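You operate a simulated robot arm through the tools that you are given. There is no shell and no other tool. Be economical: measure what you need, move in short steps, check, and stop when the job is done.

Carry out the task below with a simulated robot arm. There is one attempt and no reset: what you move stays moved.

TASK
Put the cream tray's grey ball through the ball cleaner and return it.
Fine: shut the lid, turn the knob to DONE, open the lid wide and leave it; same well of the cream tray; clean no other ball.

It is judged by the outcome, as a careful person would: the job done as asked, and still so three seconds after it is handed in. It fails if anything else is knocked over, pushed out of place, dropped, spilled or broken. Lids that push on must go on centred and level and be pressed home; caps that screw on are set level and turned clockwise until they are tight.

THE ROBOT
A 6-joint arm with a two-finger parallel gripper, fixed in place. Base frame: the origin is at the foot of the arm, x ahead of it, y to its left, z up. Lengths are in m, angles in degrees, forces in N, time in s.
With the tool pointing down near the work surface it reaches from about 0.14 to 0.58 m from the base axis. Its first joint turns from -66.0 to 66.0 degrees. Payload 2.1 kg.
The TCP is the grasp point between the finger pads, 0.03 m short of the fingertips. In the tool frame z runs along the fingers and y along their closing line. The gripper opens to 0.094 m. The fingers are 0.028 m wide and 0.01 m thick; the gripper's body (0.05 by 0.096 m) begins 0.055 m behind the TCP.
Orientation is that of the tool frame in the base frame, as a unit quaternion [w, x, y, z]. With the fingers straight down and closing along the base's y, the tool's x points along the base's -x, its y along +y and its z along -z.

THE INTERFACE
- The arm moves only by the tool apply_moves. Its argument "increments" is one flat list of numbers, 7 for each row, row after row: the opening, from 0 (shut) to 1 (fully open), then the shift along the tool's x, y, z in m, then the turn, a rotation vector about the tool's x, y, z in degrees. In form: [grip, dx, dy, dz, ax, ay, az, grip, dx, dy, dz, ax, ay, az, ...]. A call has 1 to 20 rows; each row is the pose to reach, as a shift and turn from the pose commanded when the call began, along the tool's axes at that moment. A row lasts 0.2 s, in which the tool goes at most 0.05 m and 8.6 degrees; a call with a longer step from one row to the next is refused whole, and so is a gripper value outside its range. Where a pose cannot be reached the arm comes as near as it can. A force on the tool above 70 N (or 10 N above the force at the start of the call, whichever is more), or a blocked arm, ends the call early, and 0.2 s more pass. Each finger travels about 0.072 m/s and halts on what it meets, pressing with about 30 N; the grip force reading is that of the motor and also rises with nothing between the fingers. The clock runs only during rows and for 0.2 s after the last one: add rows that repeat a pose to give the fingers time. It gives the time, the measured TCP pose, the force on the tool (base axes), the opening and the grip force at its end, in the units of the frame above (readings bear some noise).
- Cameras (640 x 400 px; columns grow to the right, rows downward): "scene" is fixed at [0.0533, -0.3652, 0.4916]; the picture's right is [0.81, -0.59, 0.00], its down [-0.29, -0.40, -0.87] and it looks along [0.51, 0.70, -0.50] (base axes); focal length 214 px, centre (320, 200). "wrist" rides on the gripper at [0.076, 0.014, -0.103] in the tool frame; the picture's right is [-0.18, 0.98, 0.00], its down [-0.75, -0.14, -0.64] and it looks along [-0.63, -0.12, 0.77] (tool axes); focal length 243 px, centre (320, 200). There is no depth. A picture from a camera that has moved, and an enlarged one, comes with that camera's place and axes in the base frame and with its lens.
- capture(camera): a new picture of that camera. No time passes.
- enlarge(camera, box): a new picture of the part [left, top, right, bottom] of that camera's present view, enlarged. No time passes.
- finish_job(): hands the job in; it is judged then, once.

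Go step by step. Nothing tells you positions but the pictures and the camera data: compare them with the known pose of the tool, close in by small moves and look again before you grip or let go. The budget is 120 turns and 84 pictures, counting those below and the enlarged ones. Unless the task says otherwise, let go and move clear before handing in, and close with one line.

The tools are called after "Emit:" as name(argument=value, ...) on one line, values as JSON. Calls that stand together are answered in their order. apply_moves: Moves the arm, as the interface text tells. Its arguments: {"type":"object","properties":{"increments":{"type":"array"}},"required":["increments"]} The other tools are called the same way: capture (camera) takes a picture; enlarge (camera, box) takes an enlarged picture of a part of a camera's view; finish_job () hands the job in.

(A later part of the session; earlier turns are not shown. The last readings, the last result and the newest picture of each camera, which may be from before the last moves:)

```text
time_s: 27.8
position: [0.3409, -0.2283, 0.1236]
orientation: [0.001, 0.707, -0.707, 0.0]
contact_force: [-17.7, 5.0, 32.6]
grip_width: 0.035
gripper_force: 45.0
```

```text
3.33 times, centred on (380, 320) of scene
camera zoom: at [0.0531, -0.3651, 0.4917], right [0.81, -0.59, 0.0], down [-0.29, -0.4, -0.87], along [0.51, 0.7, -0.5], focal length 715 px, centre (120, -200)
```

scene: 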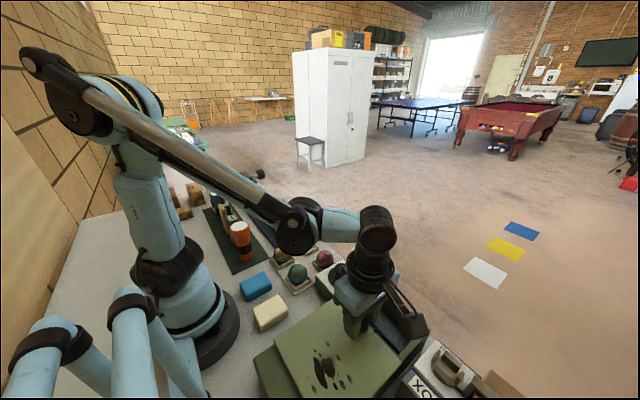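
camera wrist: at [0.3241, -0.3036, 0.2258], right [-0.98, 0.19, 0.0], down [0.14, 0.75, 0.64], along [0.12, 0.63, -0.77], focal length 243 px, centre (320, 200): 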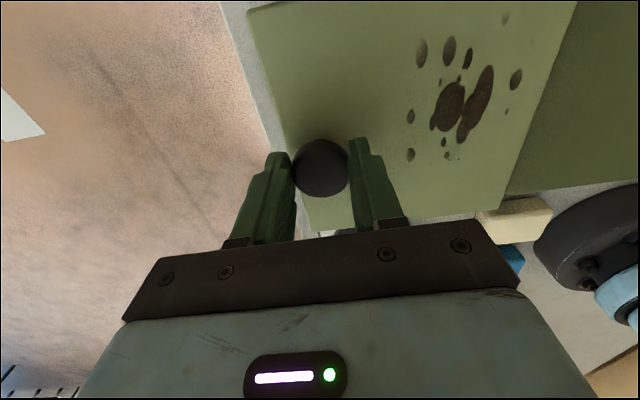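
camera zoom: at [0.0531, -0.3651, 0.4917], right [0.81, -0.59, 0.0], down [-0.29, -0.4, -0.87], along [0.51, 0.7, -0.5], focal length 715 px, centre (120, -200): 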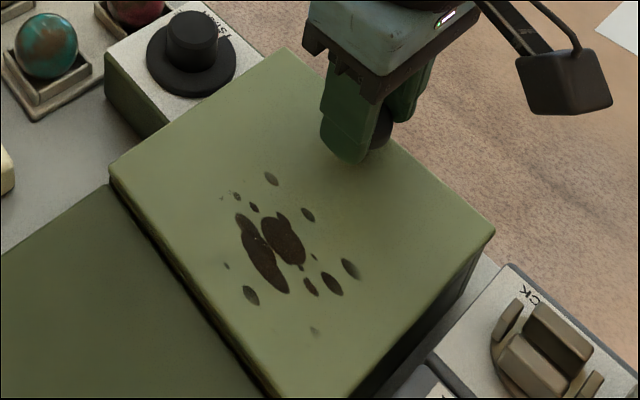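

The stop is reached, so the lid is shut. I'll let go of the knob and rise.

Emit:
apply_moves(increments=[0.25, 0, 0.0015, -0.0008, 0, 0, 0, 0.45, 0, 0.0015, -0.0008, 0, 0, 0, 0.65, 0, 0.0015, -0.0008, 0, 0, 0, 0.7, 0, 0.0015, -0.0008, 0, 0, 0, 0.7, 0, 0.0015, -0.03, 0, 0, 0, 0.7, 0, 0.0015, -0.07, 0, 0, 0, 0.7, 0, 0.0015, -0.1, 0, 0, 0, 0.7, 0, 0.0015, -0.1, 0, 0, 0])

Emit:
capture(camera="wrist")

Emit:
enlarge(camera="scene", box=[300, 240, 400, 340])

```text
time_s: 29.6
position: [0.3404, -0.2291, 0.2257]
orientation: [0.0, 0.707, -0.707, 0.001]
contact_force: [1.4, 0.4, 0.5]
grip_width: 0.0657
gripper_force: 0.1
```

```text
38 pictures are left
camera wrist: at [0.325, -0.304, 0.3279], right [-0.98, 0.18, 0.0], down [0.14, 0.75, 0.64], along [0.12, 0.63, -0.77], focal length 243 px, centre (320, 200)
```

wrist: 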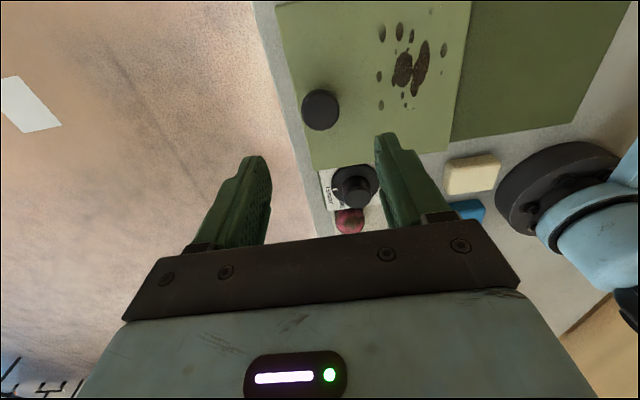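

```text
4.00 times, centred on (350, 290) of scene
camera zoom: at [0.0533, -0.3652, 0.4916], right [0.81, -0.59, 0.0], down [-0.29, -0.4, -0.87], along [0.51, 0.7, -0.5], focal length 858 px, centre (200, -160)
```

zoom: 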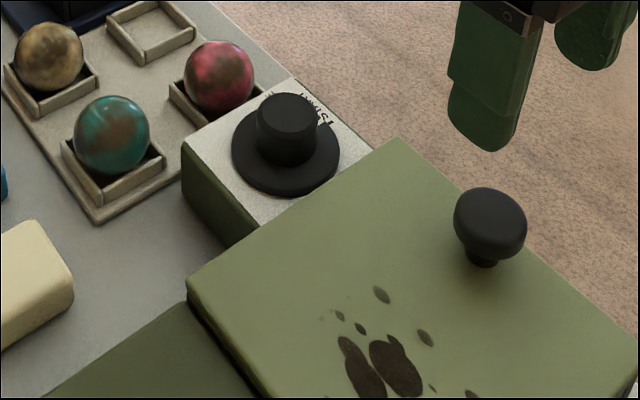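

The lid is shut. I'll move above the dial and read its marks.

Emit:
apply_moves(increments=[0.8, -0.043, 0.009, 0, 0, 0, 0, 0.8, -0.086, 0.017, 0, 0, 0, 0, 0.8, -0.129, 0.026, 0, 0, 0, 0, 0.8, -0.129, 0.026, 0, 0, 0, 0])

Emit:
enlarge(camera="wrist", box=[220, 0, 420, 200])

```text
time_s: 30.6
position: [0.3139, -0.098, 0.224]
orientation: [0.001, -0.707, 0.708, -0.001]
contact_force: [0.4, 0.0, 0.1]
grip_width: 0.0754
gripper_force: 0.0
```

```text
2.00 times, centred on (320, 100) of wrist
camera zoom: at [0.299, -0.1734, 0.3264], right [-0.98, 0.18, 0.0], down [0.14, 0.75, 0.64], along [0.12, 0.63, -0.77], focal length 485 px, centre (320, 400)
```

zoom: 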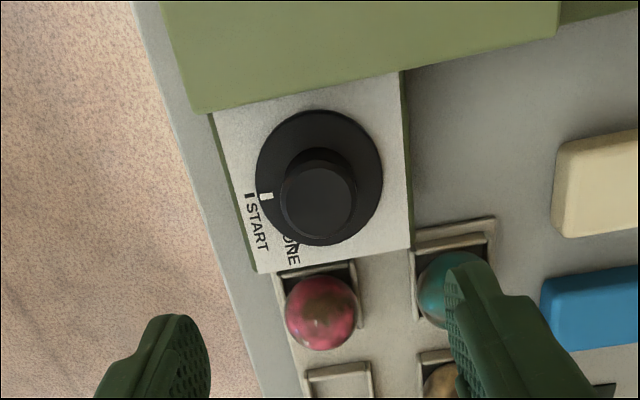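

The dial centre is at about (0.3125, -0.104), with its pointer at START facing +x. Part of the DONE label is hidden, so I'll shift for a straight-down view.

Emit:
apply_moves(increments=[0.8, -0.035, -0.02, 0, 0, 0, 0, 0.8, -0.07, -0.04, 0, 0, 0, 0, 0.8, -0.07, -0.04, 0, 0, 0, 0])

Emit:
enlarge(camera="wrist", box=[310, 0, 410, 80])

```text
time_s: 31.4
position: [0.3551, -0.032, 0.2237]
orientation: [0.001, -0.707, 0.707, -0.001]
contact_force: [0.0, -0.7, 0.4]
grip_width: 0.075
gripper_force: 0.0
```

```text
5.00 times, centred on (360, 40) of wrist
camera zoom: at [0.3387, -0.106, 0.3256], right [-0.98, 0.18, 0.0], down [0.14, 0.75, 0.64], along [0.12, 0.63, -0.77], focal length 1213 px, centre (120, 1000)
```

zoom: 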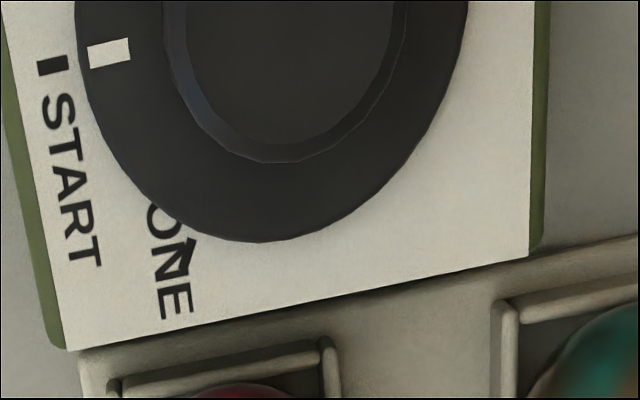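

The DONE tick lies about 60° counter-clockwise from START, and the dial centre is about (0.315, -0.098). I'll pre-rotate the gripper +60° above the dial, so the turn ends at a wrist angle I know it can reach.

Emit:
apply_moves(increments=[0.8, 0.008, 0.005, 0, 0, 0, 7.5, 0.8, 0.016, 0.01, 0, 0, 0, 15, 0.8, 0.025, 0.015, 0, 0, 0, 22.5, 0.8, 0.033, 0.02, 0, 0, 0, 30, 0.8, 0.041, 0.025, 0.01, 0, 0, 37.5, 0.8, 0.05, 0.03, 0.02, 0, 0, 45, 0.8, 0.058, 0.035, 0.03, 0, 0, 52.5, 0.8, 0.066, 0.04, 0.04, 0, 0, 60, 0.8, 0.066, 0.04, 0.05, 0, 0, 60, 0.8, 0.066, 0.04, 0.05, 0, 0, 60])

Emit:
capture(camera="wrist")

Emit:
enlarge(camera="scene", box=[290, 200, 410, 320])

```text
time_s: 33.6
position: [0.3156, -0.0946, 0.1734]
orientation: [0.001, -0.258, 0.966, -0.001]
contact_force: [-0.2, -0.4, 0.5]
grip_width: 0.0752
gripper_force: 0.1
```

```text
34 pictures are left
camera wrist: at [0.2412, -0.1196, 0.275], right [-0.33, 0.94, 0.0], down [0.72, 0.25, 0.64], along [0.61, 0.21, -0.77], focal length 243 px, centre (320, 200)
```

wrist: 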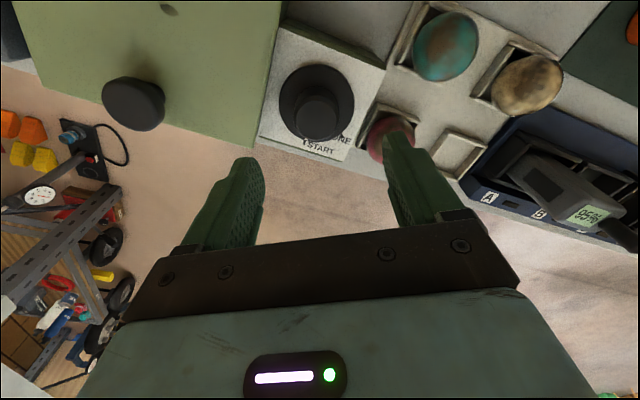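

```text
3.33 times, centred on (350, 260) of scene
camera zoom: at [0.0533, -0.3652, 0.4916], right [0.81, -0.59, 0.0], down [-0.29, -0.4, -0.87], along [0.51, 0.7, -0.5], focal length 715 px, centre (220, 0)
```

zoom: 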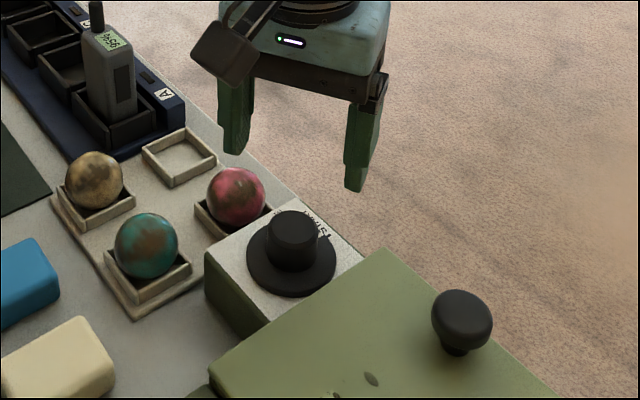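

The dial centre is refined to (0.312, -0.099) and the knob top is near z 0.09. I'll lower around it.

Emit:
apply_moves(increments=[0.8, 0.005, -0.002, 0.02, 0, 0, 0, 0.8, 0.005, -0.002, 0.04, 0, 0, 0, 0.8, 0.005, -0.002, 0.06, 0, 0, 0, 0.8, 0.005, -0.002, 0.06, 0, 0, 0])

Emit:
enlarge(camera="wrist", box=[190, 60, 450, 250])

Emit:
enlarge(camera="scene", box=[290, 220, 410, 320])

```text
time_s: 34.6
position: [0.3111, -0.0982, 0.1138]
orientation: [0.001, -0.259, 0.966, 0.0]
contact_force: [-0.6, -0.4, 0.5]
grip_width: 0.0752
gripper_force: 0.0
```

```text
2.11 times, centred on (320, 155) of wrist
camera zoom: at [0.2376, -0.1228, 0.215], right [-0.33, 0.94, 0.0], down [0.72, 0.25, 0.64], along [0.61, 0.21, -0.77], focal length 511 px, centre (320, 295)
```

zoom: 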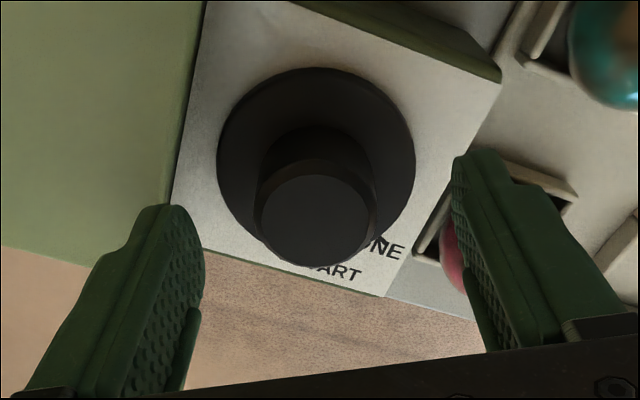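

```text
4.00 times, centred on (350, 270) of scene
camera zoom: at [0.0533, -0.3652, 0.4916], right [0.81, -0.59, 0.0], down [-0.29, -0.4, -0.87], along [0.51, 0.7, -0.5], focal length 858 px, centre (200, -80)
```

zoom: 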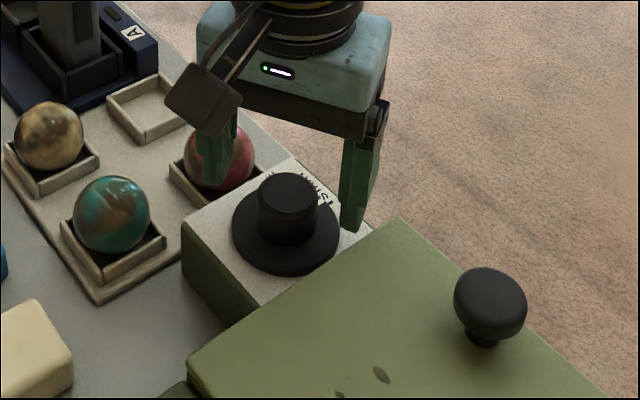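

The knob is centred. I'll lower 12 mm and close on it.

Emit:
apply_moves(increments=[0.75, 0.001, -0.001, 0.006, 0, 0, 0, 0.7, 0.001, -0.001, 0.012, 0, 0, 0, 0.5, 0.001, -0.001, 0.012, 0, 0, 0, 0.35, 0.001, -0.001, 0.012, 0, 0, 0, 0.25, 0.001, -0.001, 0.012, 0, 0, 0, 0.25, 0.001, -0.001, 0.012, 0, 0, 0, 0.25, 0.001, -0.001, 0.012, 0, 0, 0])

Emit:
enlarge(camera="wrist", box=[190, 60, 450, 250])

```text
time_s: 36.2
position: [0.3111, -0.1003, 0.1012]
orientation: [0.001, -0.258, 0.966, -0.001]
contact_force: [6.4, -13.1, -14.0]
grip_width: 0.0364
gripper_force: 44.8
```

```text
2.11 times, centred on (320, 155) of wrist
camera zoom: at [0.2372, -0.1249, 0.2029], right [-0.33, 0.94, 0.0], down [0.72, 0.26, 0.64], along [0.61, 0.21, -0.77], focal length 511 px, centre (320, 295)
```

zoom: 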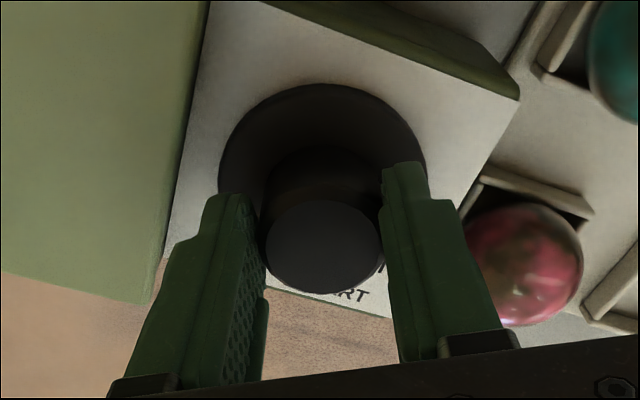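

The knob is gripped. I'll ease the side force and turn counter-clockwise as far as 54° first, then check.

Emit:
apply_moves(increments=[0.25, 0, -0.0008, 0.0004, 0, 0, 0, 0.25, 0, -0.0008, 0.0004, 0, 0, -6, 0.25, 0, -0.0008, 0.0004, 0, 0, -12, 0.25, 0, -0.0008, 0.0004, 0, 0, -18, 0.25, 0, -0.0008, 0.0004, 0, 0, -24, 0.25, 0, -0.0008, 0.0004, 0, 0, -30, 0.25, 0, -0.0008, 0.0004, 0, 0, -36, 0.25, 0, -0.0008, 0.0004, 0, 0, -42, 0.25, 0, -0.0008, 0.0004, 0, 0, -48, 0.25, 0, -0.0008, 0.0004, 0, 0, -54, 0.25, 0, -0.0008, 0.0004, 0, 0, -54])

Emit:
enlarge(camera="wrist", box=[220, 40, 420, 200])

```text
time_s: 38.6
position: [0.314, -0.102, 0.1011]
orientation: [0.004, -0.669, 0.744, -0.005]
contact_force: [27.0, -18.1, -0.2]
grip_width: 0.0368
gripper_force: 44.9
```

```text
2.50 times, centred on (320, 120) of wrist
camera zoom: at [0.2904, -0.1748, 0.2032], right [-0.96, 0.29, -0.01], down [0.21, 0.74, 0.64], along [0.19, 0.61, -0.77], focal length 606 px, centre (320, 400)
```

zoom: 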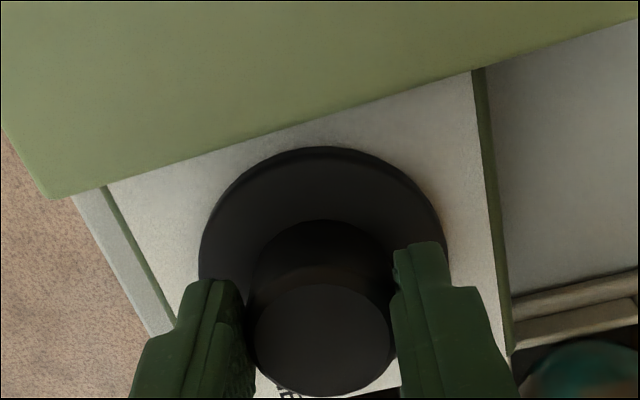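

It turned 54°. I'll re-centre slightly and complete it to 60°.

Emit:
apply_moves(increments=[0.25, 0.001, -0.0018, 0, 0, 0, -1, 0.25, 0.001, -0.0018, 0, 0, 0, -3, 0.25, 0.001, -0.0018, 0, 0, 0, -6, 0.25, 0.001, -0.0018, 0, 0, 0, -6])

Emit:
enlarge(camera="scene", box=[300, 240, 390, 310])

```text
time_s: 39.6
position: [0.3139, -0.1039, 0.1004]
orientation: [-0.002, 0.707, -0.707, 0.004]
contact_force: [17.3, -4.9, -0.1]
grip_width: 0.0371
gripper_force: 44.5
```

```text
5.71 times, centred on (345, 275) of scene
camera zoom: at [0.0533, -0.3652, 0.4916], right [0.81, -0.59, 0.0], down [-0.29, -0.4, -0.87], along [0.51, 0.7, -0.5], focal length 1226 px, centre (177, -229)
```

zoom: 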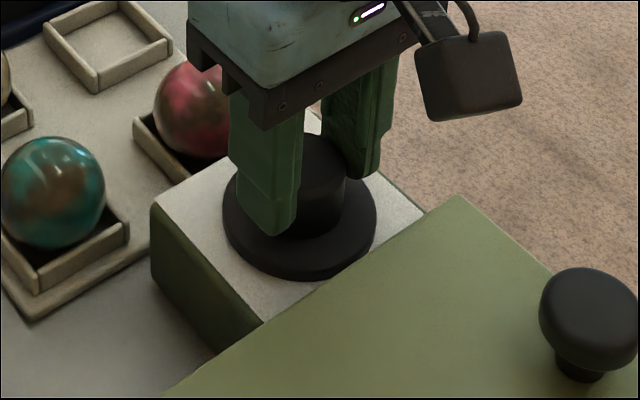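

Now I'll release, rise, and check where the pointer is.

Emit:
apply_moves(increments=[0.4, 0, 0, 0, 0, 0, 0, 0.55, 0, 0, 0, 0, 0, 0, 0.7, 0, 0, 0, 0, 0, 0, 0.7, 0, 0, -0.03, 0, 0, 0, 0.7, 0, 0, -0.07, 0, 0, 0, 0.7, -0.03, -0.02, -0.1, 0, 0, 0, 0.7, -0.07, -0.04, -0.123, 0, 0, 0, 0.7, -0.07, -0.04, -0.123, 0, 0, 0])

Emit:
enlarge(camera="wrist", box=[310, 0, 410, 80])

```text
refused: row 7 steps farther than a row can; nothing moved
```

```text
5.00 times, centred on (360, 40) of wrist
camera zoom: at [0.2994, -0.1778, 0.2028], right [-0.98, 0.18, -0.01], down [0.14, 0.75, 0.64], along [0.12, 0.63, -0.77], focal length 1213 px, centre (120, 1000)
```

zoom: 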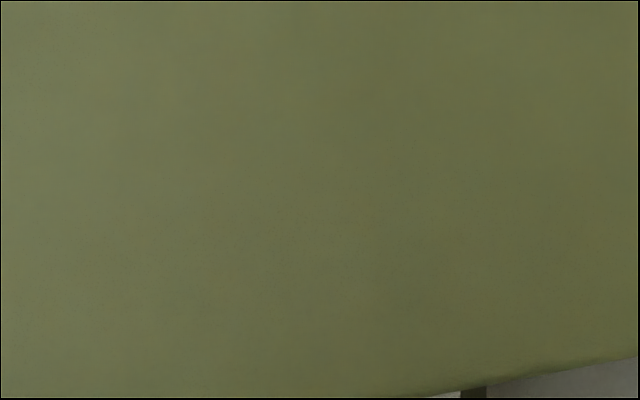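

That call was refused because one row stepped too far. I'll repeat it with shorter steps.

Emit:
apply_moves(increments=[0.4, 0, 0, 0, 0, 0, 0, 0.55, 0, 0, 0, 0, 0, 0, 0.7, 0, 0, 0, 0, 0, 0, 0.7, 0, 0, -0.03, 0, 0, 0, 0.7, 0, 0, -0.07, 0, 0, 0, 0.7, -0.025, -0.015, -0.1, 0, 0, 0, 0.7, -0.05, -0.03, -0.123, 0, 0, 0, 0.7, -0.07, -0.04, -0.123, 0, 0, 0, 0.7, -0.07, -0.04, -0.123, 0, 0, 0])

Emit:
enlarge(camera="wrist", box=[310, 0, 410, 80])

```text
time_s: 41.6
position: [0.3535, -0.033, 0.2245]
orientation: [0.001, -0.707, 0.707, -0.001]
contact_force: [-0.4, 0.4, 0.6]
grip_width: 0.0657
gripper_force: 0.1
```

```text
5.00 times, centred on (360, 40) of wrist
camera zoom: at [0.3376, -0.1083, 0.3259], right [-0.98, 0.18, 0.0], down [0.14, 0.75, 0.64], along [0.12, 0.63, -0.77], focal length 1213 px, centre (120, 1000)
```

zoom: 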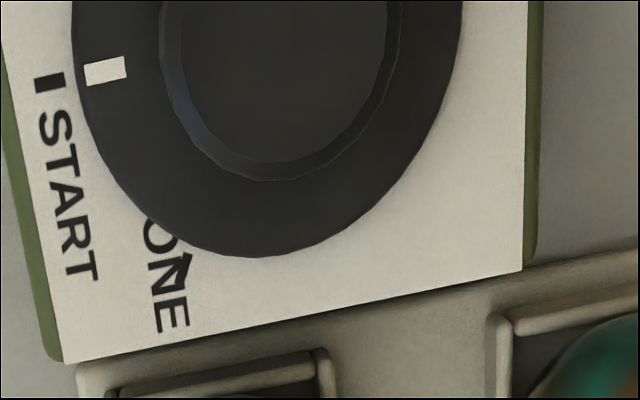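

The pointer is still at START: the dial stayed put and the fingers slipped. The likely cause is an interlock with the lid not fully home, since I backed off 1.5 mm while still gripping. I'll push the lid firmly home with closed fingers behind its knob.

Emit:
apply_moves(increments=[0.4, 0.04, 0.01, 0, 0, 0, 0, 0.1, 0.08, 0.02, 0, 0, 0, 0, 0, 0.12, 0.03, 0, 0, 0, 0, 0, 0.16, 0.042, 0, 0, 0, 0, 0, 0.195, 0.052, 0, 0, 0, 0, 0, 0.195, 0.052, 0.04, 0, 0, 0, 0, 0.195, 0.052, 0.08, 0, 0, 0, 0, 0.195, 0.052, 0.1, 0, 0, 0, 0, 0.195, 0.052, 0.1, 0, 0, 0])

Emit:
capture(camera="wrist")

```text
time_s: 43.6
position: [0.2998, -0.2285, 0.1252]
orientation: [0.001, -0.707, 0.707, -0.001]
contact_force: [0.1, -0.5, -0.9]
grip_width: 0.0
gripper_force: 30.0
```

```text
25 pictures are left
camera wrist: at [0.2847, -0.3031, 0.2271], right [-0.98, 0.18, 0.0], down [0.14, 0.75, 0.64], along [0.12, 0.63, -0.77], focal length 243 px, centre (320, 200)
```

wrist: 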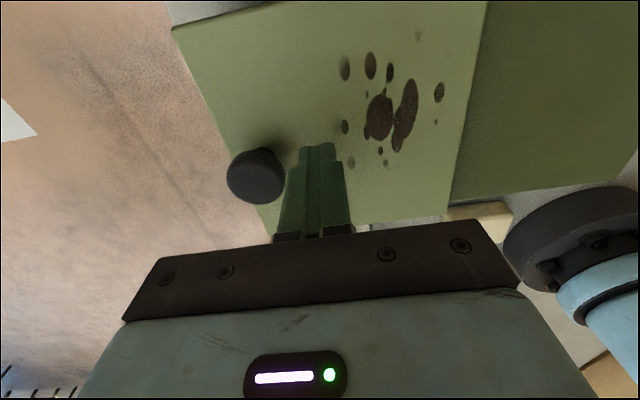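

Emit:
apply_moves(increments=[0, 0, -0.006, 0, 0, 0, 0, 0, 0, -0.01, 0, 0, 0, 0, 0, 0, -0.012, 0, 0, 0, 0, 0, 0, -0.014, 0, 0, 0, 0, 0, 0, -0.014, 0, 0, 0, 0])

```text
time_s: 44.8
position: [0.3137, -0.2268, 0.1244]
orientation: [-0.001, -0.707, 0.707, 0.0]
contact_force: [-12.4, 1.4, 2.9]
grip_width: 0.0
gripper_force: 30.1
```

Emit:
apply_moves(increments=[0, 0, -0.0015, 0, 0, 0, 0, 0, 0, -0.003, 0, 0, 0, 0, 0, 0, -0.003, 0, 0, 0, 0])

```text
time_s: 45.6
position: [0.315, -0.2271, 0.1235]
orientation: [-0.003, -0.707, 0.708, 0.004]
contact_force: [-39.2, -0.2, 3.6]
grip_width: 0.0
gripper_force: 30.3
```

The lid is against its stop with 39 N behind it, so it is fully home. I'll back off and return to the dial, this time centred on my refined estimate (0.316, -0.0985).

Emit:
apply_moves(increments=[0, 0, 0.01, 0, 0, 0, 0, 0, 0, 0.01, -0.035, 0, 0, 0, 0.2, 0, 0.01, -0.075, 0, 0, 0, 0.4, -0.016, 0.008, -0.075, 0, 0, 7.5, 0.6, -0.032, 0.007, -0.075, 0, 0, 15, 0.7, -0.048, 0.006, -0.075, 0, 0, 22.5, 0.7, -0.064, 0.005, -0.075, 0, 0, 30, 0.7, -0.08, 0.004, -0.075, 0, 0, 37.5, 0.7, -0.096, 0.003, -0.075, 0, 0, 45, 0.7, -0.112, 0.002, -0.07, 0, 0, 52.5, 0.7, -0.128, 0.001, -0.05, 0, 0, 60, 0.7, -0.128, 0.001, -0.05, 0, 0, 60])

Emit:
enlarge(camera="wrist", box=[220, 40, 420, 200])

```text
time_s: 48.2
position: [0.3165, -0.1009, 0.1747]
orientation: [0.002, -0.258, 0.966, 0.0]
contact_force: [0.1, 0.3, -0.2]
grip_width: 0.066
gripper_force: 0.2
```

```text
2.50 times, centred on (320, 120) of wrist
camera zoom: at [0.2421, -0.1245, 0.2766], right [-0.33, 0.94, 0.0], down [0.72, 0.25, 0.64], along [0.61, 0.21, -0.77], focal length 606 px, centre (320, 400)
```

zoom: 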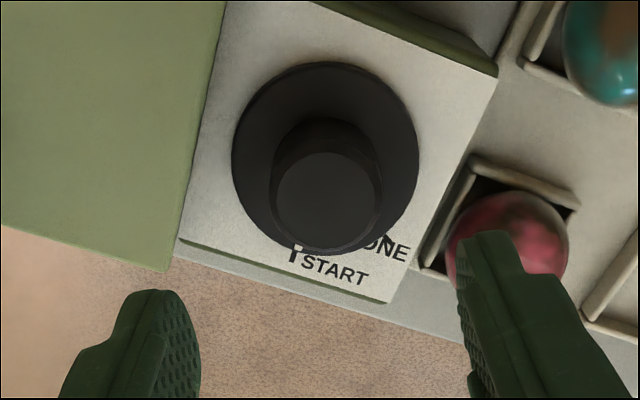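

I'll lower deeper around the knob and close.

Emit:
apply_moves(increments=[0.7, -0.001, 0.001, 0.025, 0, 0, 0, 0.7, -0.001, 0.001, 0.05, 0, 0, 0, 0.7, -0.001, 0.001, 0.07, 0, 0, 0, 0.7, -0.001, 0.001, 0.078, 0, 0, 0, 0.5, -0.001, 0.001, 0.078, 0, 0, 0, 0.35, -0.001, 0.001, 0.078, 0, 0, 0, 0.25, -0.001, 0.001, 0.078, 0, 0, 0, 0.25, -0.001, 0.001, 0.078, 0, 0, 0])

```text
time_s: 50.0
position: [0.3169, -0.0983, 0.0958]
orientation: [0.001, -0.258, 0.966, 0.001]
contact_force: [-8.5, 15.9, -12.1]
grip_width: 0.0369
gripper_force: 44.8
```

The pull direction suggests the true centre is (0.3146, -0.099). I'll open briefly, shift about 2 mm, and regrip.

Emit:
apply_moves(increments=[0.45, 0, 0, 0, 0, 0, 0, 0.5, 0.0023, 0.0006, 0.0005, 0, 0, 0, 0.35, 0.0023, 0.0006, 0.0005, 0, 0, 0, 0.22, 0.0023, 0.0006, 0.0005, 0, 0, 0, 0.22, 0.0023, 0.0006, 0.0005, 0, 0, 0, 0.22, 0.0023, 0.0006, 0.0005, 0, 0, 0])

```text
time_s: 51.4
position: [0.3157, -0.0978, 0.0962]
orientation: [0.001, -0.259, 0.966, 0.001]
contact_force: [-6.2, 13.4, 8.7]
grip_width: 0.0368
gripper_force: 44.8
```

Emit:
apply_moves(increments=[0.22, 0, 0.0006, 0, 0, 0, 0, 0.22, 0, 0.0006, 0, 0, 0, -4, 0.22, 0, 0.0006, 0, 0, 0, -8, 0.22, 0, 0.0006, 0, 0, 0, -12, 0.22, 0, 0.0006, 0, 0, 0, -16, 0.22, 0, 0.0006, 0, 0, 0, -20, 0.22, 0, 0.0006, 0, 0, 0, -25, 0.22, 0, 0.0006, 0, 0, 0, -30, 0.22, 0, 0.0006, 0, 0, 0, -30])

Emit:
enlarge(camera="wrist", box=[220, 60, 420, 240])

```text
time_s: 53.4
position: [0.315, -0.098, 0.0957]
orientation: [0.0, -0.501, 0.866, 0.0]
contact_force: [-12.6, 13.2, 13.5]
grip_width: 0.0368
gripper_force: 45.6
```

```text
2.22 times, centred on (320, 150) of wrist
camera zoom: at [0.2642, -0.1563, 0.1976], right [-0.76, 0.65, 0.0], down [0.5, 0.58, 0.64], along [0.42, 0.49, -0.77], focal length 539 px, centre (320, 311)
```

zoom: 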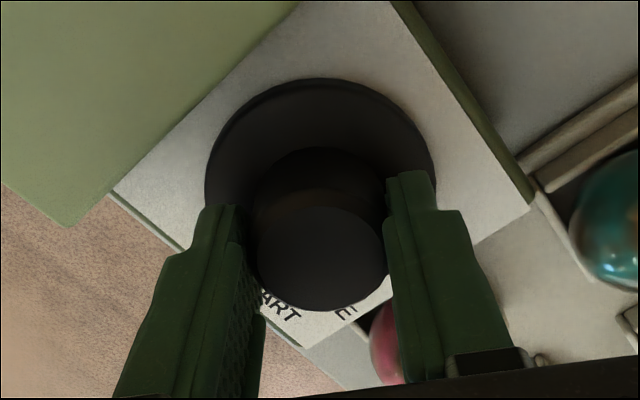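

Emit:
apply_moves(increments=[0.22, 0, 0, 0, 0, 0, -4, 0.22, 0, 0, 0, 0, 0, -8, 0.22, 0, 0, 0, 0, 0, -12, 0.22, 0, 0, 0, 0, 0, -16, 0.22, 0, 0, 0, 0, 0, -20, 0.22, 0, 0, 0, 0, 0, -25, 0.22, 0, 0, 0, 0, 0, -30, 0.22, 0, 0, 0, 0, 0, -30])

Emit:
enlarge(camera="scene", box=[320, 245, 370, 290])

```text
time_s: 55.2
position: [0.3157, -0.0994, 0.0958]
orientation: [0.0, -0.707, 0.707, 0.0]
contact_force: [-13.3, 6.0, -6.3]
grip_width: 0.037
gripper_force: 45.0
```

```text
8.89 times, centred on (345, 268) of scene
camera zoom: at [0.0533, -0.3652, 0.4916], right [0.81, -0.59, 0.0], down [-0.29, -0.4, -0.87], along [0.51, 0.7, -0.5], focal length 1906 px, centre (98, -400)
```

zoom: 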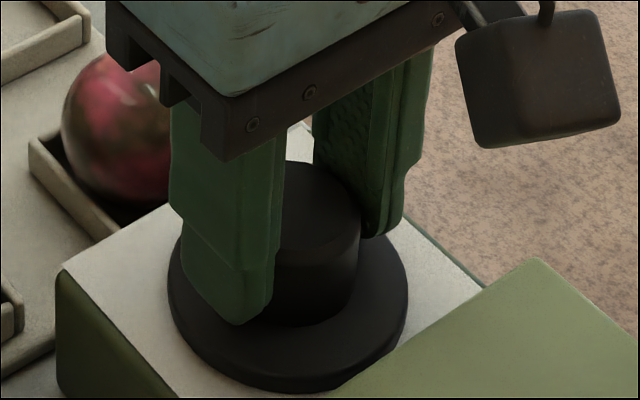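

I'll release, rise and check the pointer.

Emit:
apply_moves(increments=[0.4, 0, 0, 0, 0, 0, 0, 0.55, 0, 0, 0, 0, 0, 0, 0.7, 0, 0, 0, 0, 0, 0, 0.7, 0, 0, -0.03, 0, 0, 0, 0.7, 0, 0, -0.07, 0, 0, 0, 0.7, -0.025, -0.015, -0.1, 0, 0, 0, 0.7, -0.05, -0.03, -0.123, 0, 0, 0, 0.7, -0.07, -0.04, -0.123, 0, 0, 0, 0.7, -0.07, -0.04, -0.123, 0, 0, 0])

Emit:
enlarge(camera="wrist", box=[310, 0, 410, 80])

```text
time_s: 57.2
position: [0.3542, -0.0273, 0.2187]
orientation: [0.001, -0.707, 0.707, -0.001]
contact_force: [0.2, 0.3, -0.8]
grip_width: 0.0658
gripper_force: 0.0
```

```text
5.00 times, centred on (360, 40) of wrist
camera zoom: at [0.3398, -0.1022, 0.3202], right [-0.98, 0.18, 0.0], down [0.14, 0.75, 0.64], along [0.12, 0.63, -0.77], focal length 1213 px, centre (120, 1000)
```

zoom: 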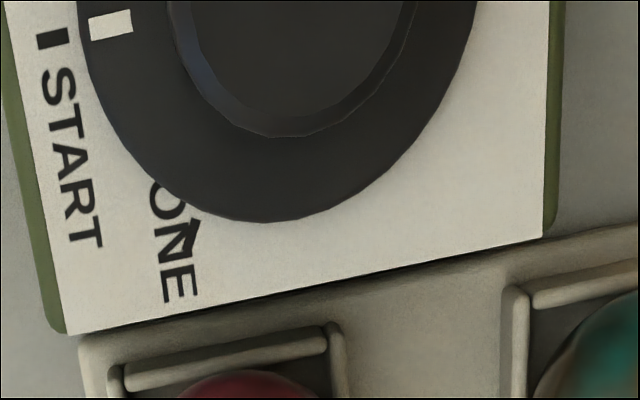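

The pointer hasn't moved again, with the lid now firmly shut. START may be the counter-clockwise end stop, with DONE reached by turning clockwise the long way round. I'll grip again and try a clockwise turn.

Emit:
apply_moves(increments=[0.7, 0.025, 0.015, 0.02, 0, 0, 0, 0.7, 0.05, 0.03, 0.04, 0, 0, 0, 0.7, 0.07, 0.0403, 0.06, 0, 0, 0, 0.7, 0.07, 0.0403, 0.1, 0, 0, 0, 0.7, 0.07, 0.0403, 0.123, 0, 0, 0, 0.5, 0.07, 0.0403, 0.123, 0, 0, 0, 0.35, 0.07, 0.0403, 0.123, 0, 0, 0, 0.2, 0.07, 0.0403, 0.123, 0, 0, 0, 0.2, 0.07, 0.0403, 0.123, 0, 0, 0])

```text
time_s: 59.2
position: [0.314, -0.1, 0.0956]
orientation: [-0.001, -0.707, 0.707, 0.0]
contact_force: [-20.2, -1.6, -17.7]
grip_width: 0.0371
gripper_force: 44.6
```

Emit:
apply_moves(increments=[0.2, 0, 0.0006, 0.0004, 0, 0, 0, 0.2, 0, 0.0006, 0.0004, 0, 0, 5, 0.2, 0, 0.0006, 0.0004, 0, 0, 10, 0.2, 0, 0.0006, 0.0004, 0, 0, 16, 0.2, 0, 0.0006, 0.0004, 0, 0, 22, 0.2, 0, 0.0006, 0.0004, 0, 0, 28, 0.2, 0, 0.0006, 0.0004, 0, 0, 34, 0.2, 0, 0.0006, 0.0004, 0, 0, 40, 0.2, 0, 0.0006, 0.0004, 0, 0, 46, 0.2, 0, 0.0006, 0.0004, 0, 0, 53, 0.2, 0, 0.0006, 0.0004, 0, 0, 60, 0.2, 0, 0.0006, 0.0004, 0, 0, 60])

Emit:
enlarge(camera="wrist", box=[220, 60, 420, 240])

```text
time_s: 61.8
position: [0.3146, -0.098, 0.0947]
orientation: [0.001, -0.258, 0.966, -0.003]
contact_force: [-6.4, -13.9, 22.6]
grip_width: 0.037
gripper_force: 45.0
```

```text
2.22 times, centred on (320, 150) of wrist
camera zoom: at [0.2406, -0.1227, 0.1973], right [-0.33, 0.94, 0.0], down [0.72, 0.26, 0.64], along [0.61, 0.21, -0.77], focal length 539 px, centre (320, 311)
```

zoom: 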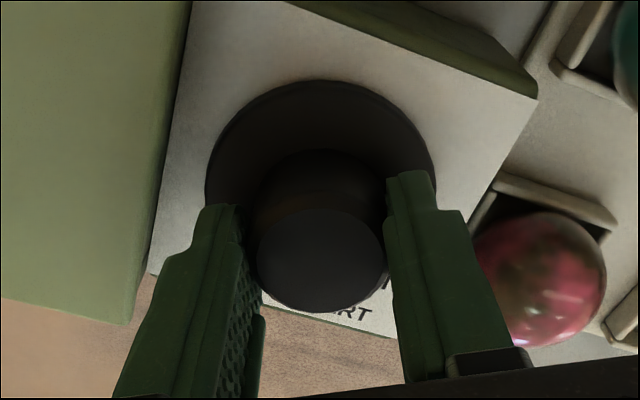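

Emit:
apply_moves(increments=[0.4, 0, 0, 0, 0, 0, 0, 0.55, 0, 0, 0, 0, 0, 0, 0.7, 0, 0, 0, 0, 0, 0, 0.7, 0, 0, -0.03, 0, 0, 0, 0.7, 0, 0, -0.07, 0, 0, 0, 0.7, 0, 0, -0.08, 0, 0, 0, 0.7, 0, 0, -0.08, 0, 0, 0])

Emit:
enlarge(camera="wrist", box=[220, 40, 420, 200])

```text
time_s: 63.4
position: [0.314, -0.0984, 0.1752]
orientation: [0.002, -0.258, 0.966, -0.001]
contact_force: [0.2, 0.0, 0.1]
grip_width: 0.0656
gripper_force: 0.1
```

```text
2.50 times, centred on (320, 120) of wrist
camera zoom: at [0.24, -0.1227, 0.2778], right [-0.33, 0.94, 0.0], down [0.72, 0.25, 0.64], along [0.61, 0.21, -0.77], focal length 606 px, centre (320, 400)
```

zoom: 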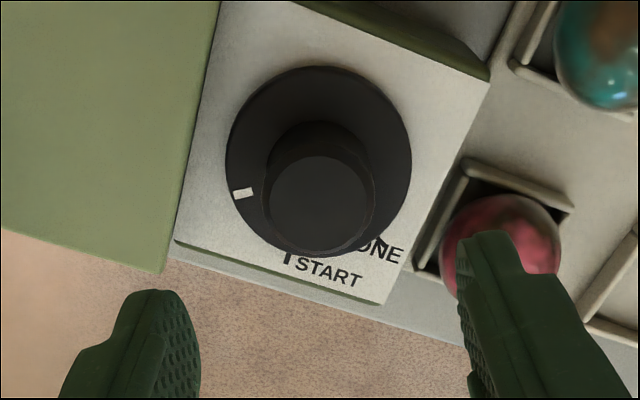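

Clockwise works: the pointer moved 60° clockwise. So DONE is 300° clockwise from START, with 240° to go. I'll do two more 120° strokes, first rotating back while raised and regripping.

Emit:
apply_moves(increments=[0.7, 0, 0, 0, 0, 0, -8, 0.7, 0, 0, 0, 0, 0, -16, 0.7, 0, 0, 0, 0, 0, -24, 0.7, 0, 0, 0, 0, 0, -32, 0.7, 0, 0, 0, 0, 0, -40, 0.7, 0, 0, 0, 0, 0, -48, 0.7, 0, 0, 0, 0, 0, -56, 0.7, 0, 0, 0.02, 0, 0, -60, 0.7, 0, 0, 0.05, 0, 0, -60, 0.7, 0, 0, 0.075, 0, 0, -60, 0.7, 0, 0, 0.08, 0, 0, -60, 0.5, 0, 0, 0.08, 0, 0, -60, 0.35, 0, 0, 0.08, 0, 0, -60, 0.2, 0, 0, 0.08, 0, 0, -60, 0.2, 0, 0, 0.08, 0, 0, -60])

```text
time_s: 66.6
position: [0.3147, -0.0979, 0.0933]
orientation: [0.002, -0.707, 0.707, -0.002]
contact_force: [19.3, -0.3, -13.3]
grip_width: 0.0371
gripper_force: 44.8
```

Emit:
apply_moves(increments=[0.2, 0, -0.0005, 0, 0, 0, 0, 0.2, 0, -0.0005, 0, 0, 0, 8, 0.2, 0, -0.0005, 0, 0, 0, 16, 0.2, 0, -0.0005, 0, 0, 0, 24, 0.2, 0, -0.0005, 0, 0, 0, 32, 0.2, 0, -0.0005, 0, 0, 0, 40, 0.2, 0, -0.0005, 0, 0, 0, 48, 0.2, 0, -0.0005, 0, 0, 0, 56, 0.2, 0, -0.0005, 0, 0, 0, 64, 0.2, 0, -0.0005, 0, 0, 0, 72, 0.2, 0, -0.0005, 0, 0, 0, 80, 0.2, 0, -0.0005, 0, 0, 0, 88, 0.2, 0, -0.0005, 0, 0, 0, 96, 0.2, 0, -0.0005, 0, 0, 0, 104, 0.2, 0, -0.0005, 0, 0, 0, 112, 0.2, 0, -0.0005, 0, 0, 0, 120, 0.2, 0, -0.0005, 0, 0, 0, 120])

```text
time_s: 70.2
position: [0.3147, -0.0993, 0.0942]
orientation: [0.001, 0.26, 0.966, 0.0]
contact_force: [4.8, 7.1, 1.9]
grip_width: 0.0369
gripper_force: 44.8
```

Emit:
apply_moves(increments=[0.4, 0, 0, 0, 0, 0, 0, 0.55, 0, 0, 0, 0, 0, 0, 0.7, 0, 0, 0, 0, 0, 0, 0.7, 0, 0, -0.03, 0, 0, 0, 0.7, 0, 0, -0.07, 0, 0, 0, 0.7, 0, 0, -0.08, 0, 0, 0, 0.7, 0, 0, -0.08, 0, 0, 0])

Emit:
enlarge(camera="wrist", box=[220, 40, 420, 200])

```text
time_s: 71.8
position: [0.3143, -0.0973, 0.1745]
orientation: [0.001, 0.259, 0.966, 0.001]
contact_force: [-0.7, -0.3, 0.5]
grip_width: 0.0658
gripper_force: 0.0
```

```text
2.50 times, centred on (320, 120) of wrist
camera zoom: at [0.2549, -0.0464, 0.2771], right [0.65, 0.76, 0.0], down [0.58, -0.5, 0.64], along [0.49, -0.42, -0.77], focal length 606 px, centre (320, 400)
```

zoom: 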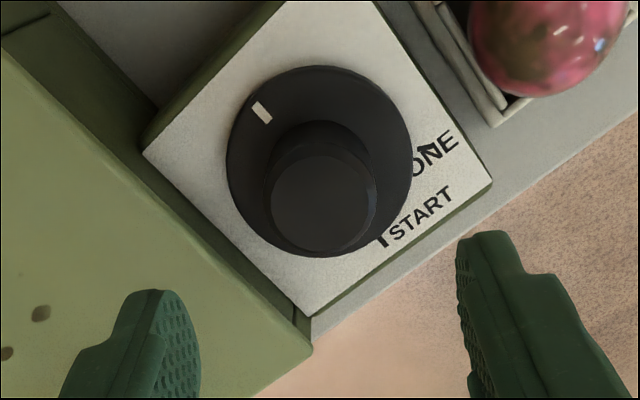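

The pointer is exactly opposite START. I'll make one more 120° stroke: rotate back, regrip and turn.

Emit:
apply_moves(increments=[0.7, 0, 0, 0, 0, 0, -8, 0.7, 0, 0, 0, 0, 0, -16, 0.7, 0, 0, 0, 0, 0, -24, 0.7, 0, 0, 0, 0, 0, -32, 0.7, 0, 0, 0, 0, 0, -40, 0.7, 0, 0, 0, 0, 0, -48, 0.7, 0, 0, 0, 0, 0, -56, 0.7, 0, 0, 0, 0, 0, -64, 0.7, 0, 0, 0, 0, 0, -72, 0.7, 0, 0, 0, 0, 0, -80, 0.7, 0, 0, 0, 0, 0, -88, 0.7, 0, 0, 0, 0, 0, -96, 0.7, 0, 0, 0, 0, 0, -104, 0.7, 0, 0, 0, 0, 0, -112, 0.7, 0, 0, 0, 0, 0, -120, 0.7, 0, 0, 0, 0, 0, -120])

Emit:
apply_moves(increments=[0.7, 0, 0, 0.03, 0, 0, 0, 0.7, 0, 0, 0.06, 0, 0, 0, 0.7, 0, 0, 0.08, 0, 0, 0, 0.7, 0, 0, 0.08, 0, 0, 0, 0.5, 0, 0, 0.08, 0, 0, 0, 0.35, 0, 0, 0.08, 0, 0, 0, 0.2, 0, 0, 0.08, 0, 0, 0, 0.2, 0, 0, 0.08, 0, 0, 0])

```text
time_s: 75.2
position: [0.3148, -0.0979, 0.1727]
orientation: [-0.001, 0.708, -0.707, 0.002]
contact_force: [0.3, 0.6, 0.8]
grip_width: 0.0657
gripper_force: 0.1
```

```text
time_s: 77.0
position: [0.3154, -0.0992, 0.0935]
orientation: [0.0, 0.707, -0.707, 0.001]
contact_force: [-7.3, -0.5, -11.9]
grip_width: 0.0372
gripper_force: 45.2
```

Emit:
apply_moves(increments=[0.2, 0, 0, 0, 0, 0, 8, 0.2, 0, 0, 0, 0, 0, 16, 0.2, 0, 0, 0, 0, 0, 24, 0.2, 0, 0, 0, 0, 0, 32, 0.2, 0, 0, 0, 0, 0, 40, 0.2, 0, 0, 0, 0, 0, 48, 0.2, 0, 0, 0, 0, 0, 56, 0.2, 0, 0, 0, 0, 0, 64, 0.2, 0, 0, 0, 0, 0, 72, 0.2, 0, 0, 0, 0, 0, 80, 0.2, 0, 0, 0, 0, 0, 88, 0.2, 0, 0, 0, 0, 0, 96, 0.2, 0, 0, 0, 0, 0, 104, 0.2, 0, 0, 0, 0, 0, 112, 0.2, 0, 0, 0, 0, 0, 120, 0.2, 0, 0, 0, 0, 0, 120])

Emit:
apply_moves(increments=[0.4, 0, 0, 0, 0, 0, 0, 0.55, 0, 0, 0, 0, 0, 0, 0.7, 0, 0, 0, 0, 0, 0, 0.7, 0, 0, -0.03, 0, 0, 0, 0.7, 0, 0, -0.07, 0, 0, 0, 0.7, 0, 0, -0.08, 0, 0, 0, 0.7, 0, 0, -0.08, 0, 0, 0])

Emit:
enlarge(camera="wrist", box=[220, 40, 420, 200])

```text
time_s: 80.4
position: [0.3146, -0.0984, 0.0958]
orientation: [0.0, 0.259, 0.966, 0.0]
contact_force: [-2.9, -4.2, 3.5]
grip_width: 0.037
gripper_force: 45.2
```

```text
time_s: 82.0
position: [0.3159, -0.1, 0.1757]
orientation: [0.001, 0.259, 0.966, 0.001]
contact_force: [-0.2, -0.3, -0.1]
grip_width: 0.0658
gripper_force: 0.1
```

```text
2.50 times, centred on (320, 120) of wrist
camera zoom: at [0.2559, -0.0473, 0.2781], right [0.65, 0.76, 0.0], down [0.58, -0.5, 0.64], along [0.49, -0.42, -0.77], focal length 606 px, centre (320, 400)
```

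zoom: 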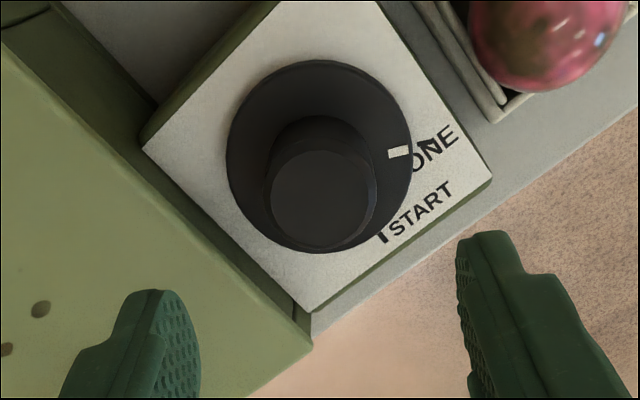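

The pointer is at or very near the DONE tick. I'll zoom in to check the alignment.

Emit:
enlarge(camera="wrist", box=[310, 60, 410, 140])

```text
5.00 times, centred on (360, 100) of wrist
camera zoom: at [0.2559, -0.0473, 0.2781], right [0.65, 0.76, 0.0], down [0.58, -0.5, 0.64], along [0.49, -0.42, -0.77], focal length 1213 px, centre (120, 700)
```

zoom: 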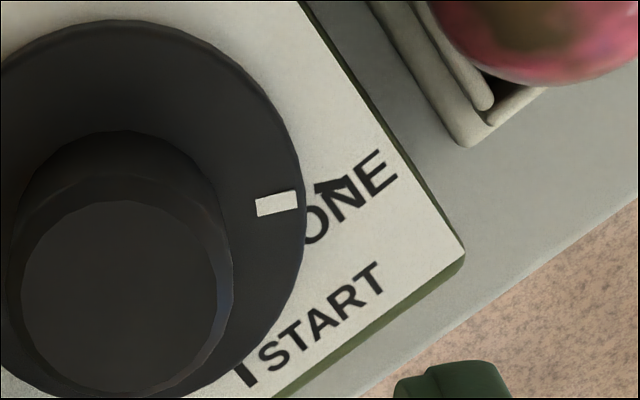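

The pointer is on the DONE tick. Now I'll go back over the lid knob, with fingers closing along x, to open the lid.

Emit:
apply_moves(increments=[0.7, 0, 0, -0.03, 0, 0, -8, 0.7, -0.006, -0.007, -0.03, 0, 0, -16, 0.7, -0.012, -0.014, -0.03, 0, 0, -24, 0.7, -0.018, -0.021, -0.03, 0, 0, -32, 0.7, -0.024, -0.028, -0.03, 0, 0, -40, 0.7, -0.03, -0.035, -0.03, 0, 0, -48, 0.7, -0.036, -0.042, -0.03, 0, 0, -56, 0.7, -0.042, -0.05, -0.03, 0, 0, -64, 0.7, -0.048, -0.057, -0.03, 0, 0, -72, 0.7, -0.054, -0.064, -0.03, 0, 0, -80, 0.7, -0.06, -0.071, -0.03, 0, 0, -88, 0.7, -0.066, -0.078, -0.03, 0, 0, -96, 0.7, -0.072, -0.085, -0.03, 0, 0, -104, 0.7, -0.079, -0.093, -0.03, 0, 0, -112, 0.7, -0.085, -0.1, -0.03, 0, 0, -120, 0.7, -0.085, -0.1, -0.03, 0, 0, -120])

Emit:
capture(camera="wrist")

```text
time_s: 85.4
position: [0.3388, -0.2276, 0.2046]
orientation: [0.0, 0.707, -0.707, 0.001]
contact_force: [0.0, 0.1, 0.0]
grip_width: 0.0658
gripper_force: 0.0
```

```text
15 pictures are left
camera wrist: at [0.3235, -0.3031, 0.3069], right [-0.98, 0.18, 0.0], down [0.14, 0.75, 0.64], along [0.12, 0.63, -0.77], focal length 243 px, centre (320, 200)
```

wrist: 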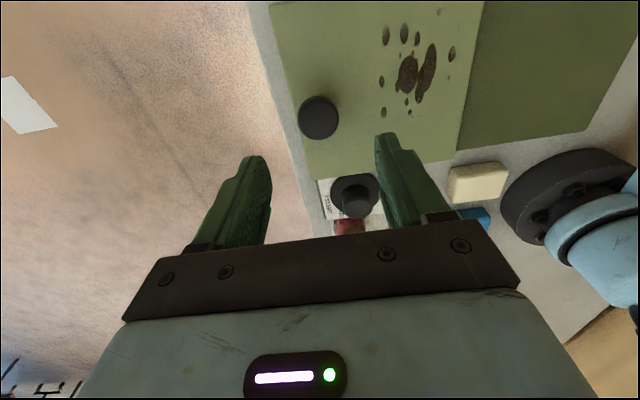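

Emit:
apply_moves(increments=[0.7, 0, -0.001, 0.03, 0, 0, 0, 0.7, 0, -0.001, 0.06, 0, 0, 0, 0.7, 0, -0.001, 0.081, 0, 0, 0, 0.7, 0, -0.001, 0.081, 0, 0, 0, 0.5, 0, -0.001, 0.081, 0, 0, 0, 0.35, 0, -0.001, 0.081, 0, 0, 0, 0.25, 0, -0.001, 0.081, 0, 0, 0, 0.25, 0, -0.001, 0.081, 0, 0, 0])

```text
time_s: 87.2
position: [0.3395, -0.2281, 0.1236]
orientation: [-0.002, 0.707, -0.707, 0.001]
contact_force: [2.4, 0.3, -10.7]
grip_width: 0.0351
gripper_force: 45.1
```

The knob is gripped. I'll slide the lid back, first half.

Emit:
apply_moves(increments=[0.25, 0, 0.005, 0.0003, 0, 0, 0, 0.25, 0, 0.012, 0.0003, 0, 0, 0, 0.25, 0, 0.02, 0.0003, 0, 0, 0, 0.25, 0, 0.028, 0.0003, 0, 0, 0, 0.25, 0, 0.036, 0.0003, 0, 0, 0, 0.25, 0, 0.044, 0.0003, 0, 0, 0, 0.25, 0, 0.052, 0.0003, 0, 0, 0, 0.25, 0, 0.06, 0.0003, 0, 0, 0, 0.25, 0, 0.06, 0.0003, 0, 0, 0])

```text
time_s: 89.2
position: [0.2791, -0.2278, 0.1237]
orientation: [-0.001, -0.706, 0.708, -0.003]
contact_force: [-0.3, -17.5, 4.7]
grip_width: 0.0352
gripper_force: 44.8
```

Emit:
apply_moves(increments=[0.25, 0.0006, 0.008, 0, 0, 0, 0, 0.25, 0.0006, 0.016, 0, 0, 0, 0, 0.25, 0.0006, 0.024, 0, 0, 0, 0, 0.25, 0.0006, 0.032, 0, 0, 0, 0, 0.25, 0.0006, 0.04, 0, 0, 0, 0, 0.25, 0.0006, 0.048, 0, 0, 0, 0, 0.25, 0.0006, 0.056, 0, 0, 0, 0, 0.25, 0.0006, 0.064, 0, 0, 0, 0, 0.25, 0.0006, 0.07, 0, 0, 0, 0, 0.25, 0.0006, 0.074, 0, 0, 0, 0, 0.25, 0.0006, 0.074, 0, 0, 0, 0])

Emit:
enlarge(camera="scene", box=[240, 230, 460, 400])

```text
time_s: 91.6
position: [0.2048, -0.2273, 0.1234]
orientation: [0.001, -0.707, 0.707, -0.001]
contact_force: [0.6, -2.4, 9.6]
grip_width: 0.0351
gripper_force: 44.7
```

```text
2.35 times, centred on (350, 315) of scene
camera zoom: at [0.0532, -0.3652, 0.4916], right [0.81, -0.59, 0.0], down [-0.29, -0.4, -0.87], along [0.51, 0.7, -0.5], focal length 505 px, centre (249, -71)
```

zoom: 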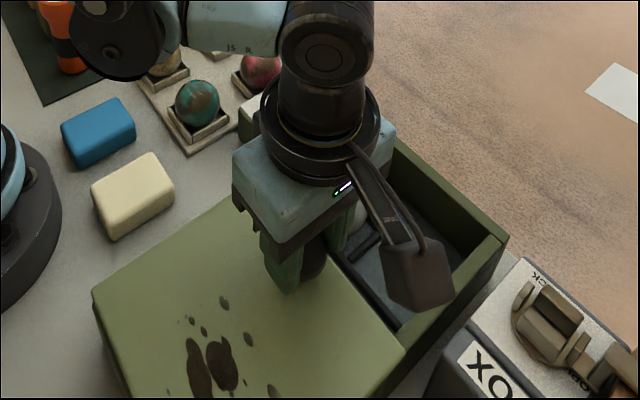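

The lid is back where it started. I'll nudge it 2 mm further to check for its open stop.

Emit:
apply_moves(increments=[0.25, 0, 0.001, 0, 0, 0, 0, 0.25, 0, 0.002, 0, 0, 0, 0, 0.25, 0, 0.002, 0, 0, 0, 0])

```text
time_s: 92.4
position: [0.2024, -0.2278, 0.123]
orientation: [0.001, -0.707, 0.707, -0.001]
contact_force: [-0.3, -3.6, 4.4]
grip_width: 0.035
gripper_force: 44.9
```

It's open at least as wide as it was at first. I'll release, rise and look for the ball.

Emit:
apply_moves(increments=[0.4, 0, 0, 0, 0, 0, 0, 0.6, 0, 0, 0, 0, 0, 0, 0.75, 0, 0, 0, 0, 0, 0, 0.75, 0, 0, -0.03, 0, 0, 0, 0.75, 0, 0, -0.07, 0, 0, 0, 0.75, 0.003, -0.04, -0.08, 0, 0, 0, 0.75, 0.003, -0.08, -0.08, 0, 0, 0, 0.75, 0.003, -0.08, -0.08, 0, 0, 0])

Emit:
capture(camera="wrist")

Emit:
enlarge(camera="scene", box=[300, 230, 440, 370])

```text
time_s: 94.2
position: [0.283, -0.2325, 0.2024]
orientation: [0.0, -0.707, 0.707, 0.0]
contact_force: [0.0, 0.3, -0.2]
grip_width: 0.0705
gripper_force: 0.1
```

```text
13 pictures are left
camera wrist: at [0.2679, -0.3078, 0.3053], right [-0.98, 0.18, 0.0], down [0.14, 0.75, 0.64], along [0.12, 0.63, -0.77], focal length 243 px, centre (320, 200)
```

wrist: 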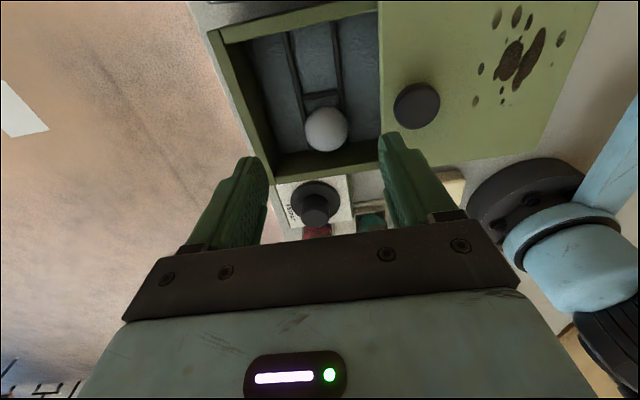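

```text
2.86 times, centred on (370, 300) of scene
camera zoom: at [0.0533, -0.3652, 0.4916], right [0.81, -0.59, 0.0], down [-0.29, -0.4, -0.87], along [0.51, 0.7, -0.5], focal length 613 px, centre (177, -86)
```

zoom: 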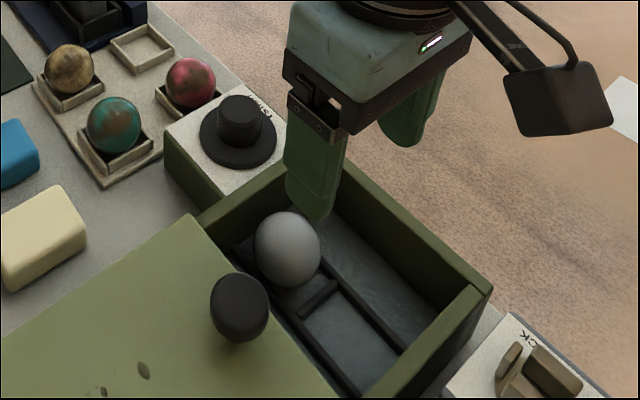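

The grey ball is clean and sits at about (0.284, -0.192). I'll move over it and descend to the grasp height.

Emit:
apply_moves(increments=[0.7, -0.02, -0.0005, 0, 0, 0, 0, 0.7, -0.04, -0.0008, 0, 0, 0, 0, 0.7, -0.04, -0.0008, 0.04, 0, 0, 0, 0.7, -0.04, -0.0008, 0.08, 0, 0, 0, 0.7, -0.04, -0.0008, 0.1, 0, 0, 0, 0.7, -0.04, -0.0008, 0.1, 0, 0, 0])

Emit:
enlarge(camera="wrist", box=[190, 50, 450, 250])

```text
time_s: 95.6
position: [0.2843, -0.1912, 0.1036]
orientation: [-0.002, 0.707, -0.707, 0.001]
contact_force: [0.5, 0.3, -0.1]
grip_width: 0.0657
gripper_force: 0.0
```

```text
2.00 times, centred on (320, 150) of wrist
camera zoom: at [0.2691, -0.2663, 0.206], right [-0.98, 0.18, 0.0], down [0.14, 0.75, 0.64], along [0.12, 0.63, -0.77], focal length 485 px, centre (320, 300)
```

zoom: 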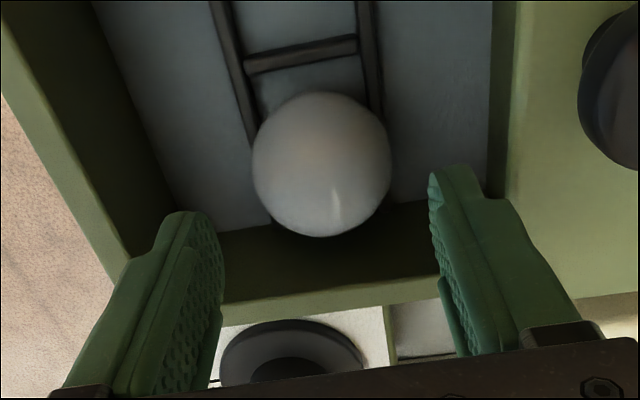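

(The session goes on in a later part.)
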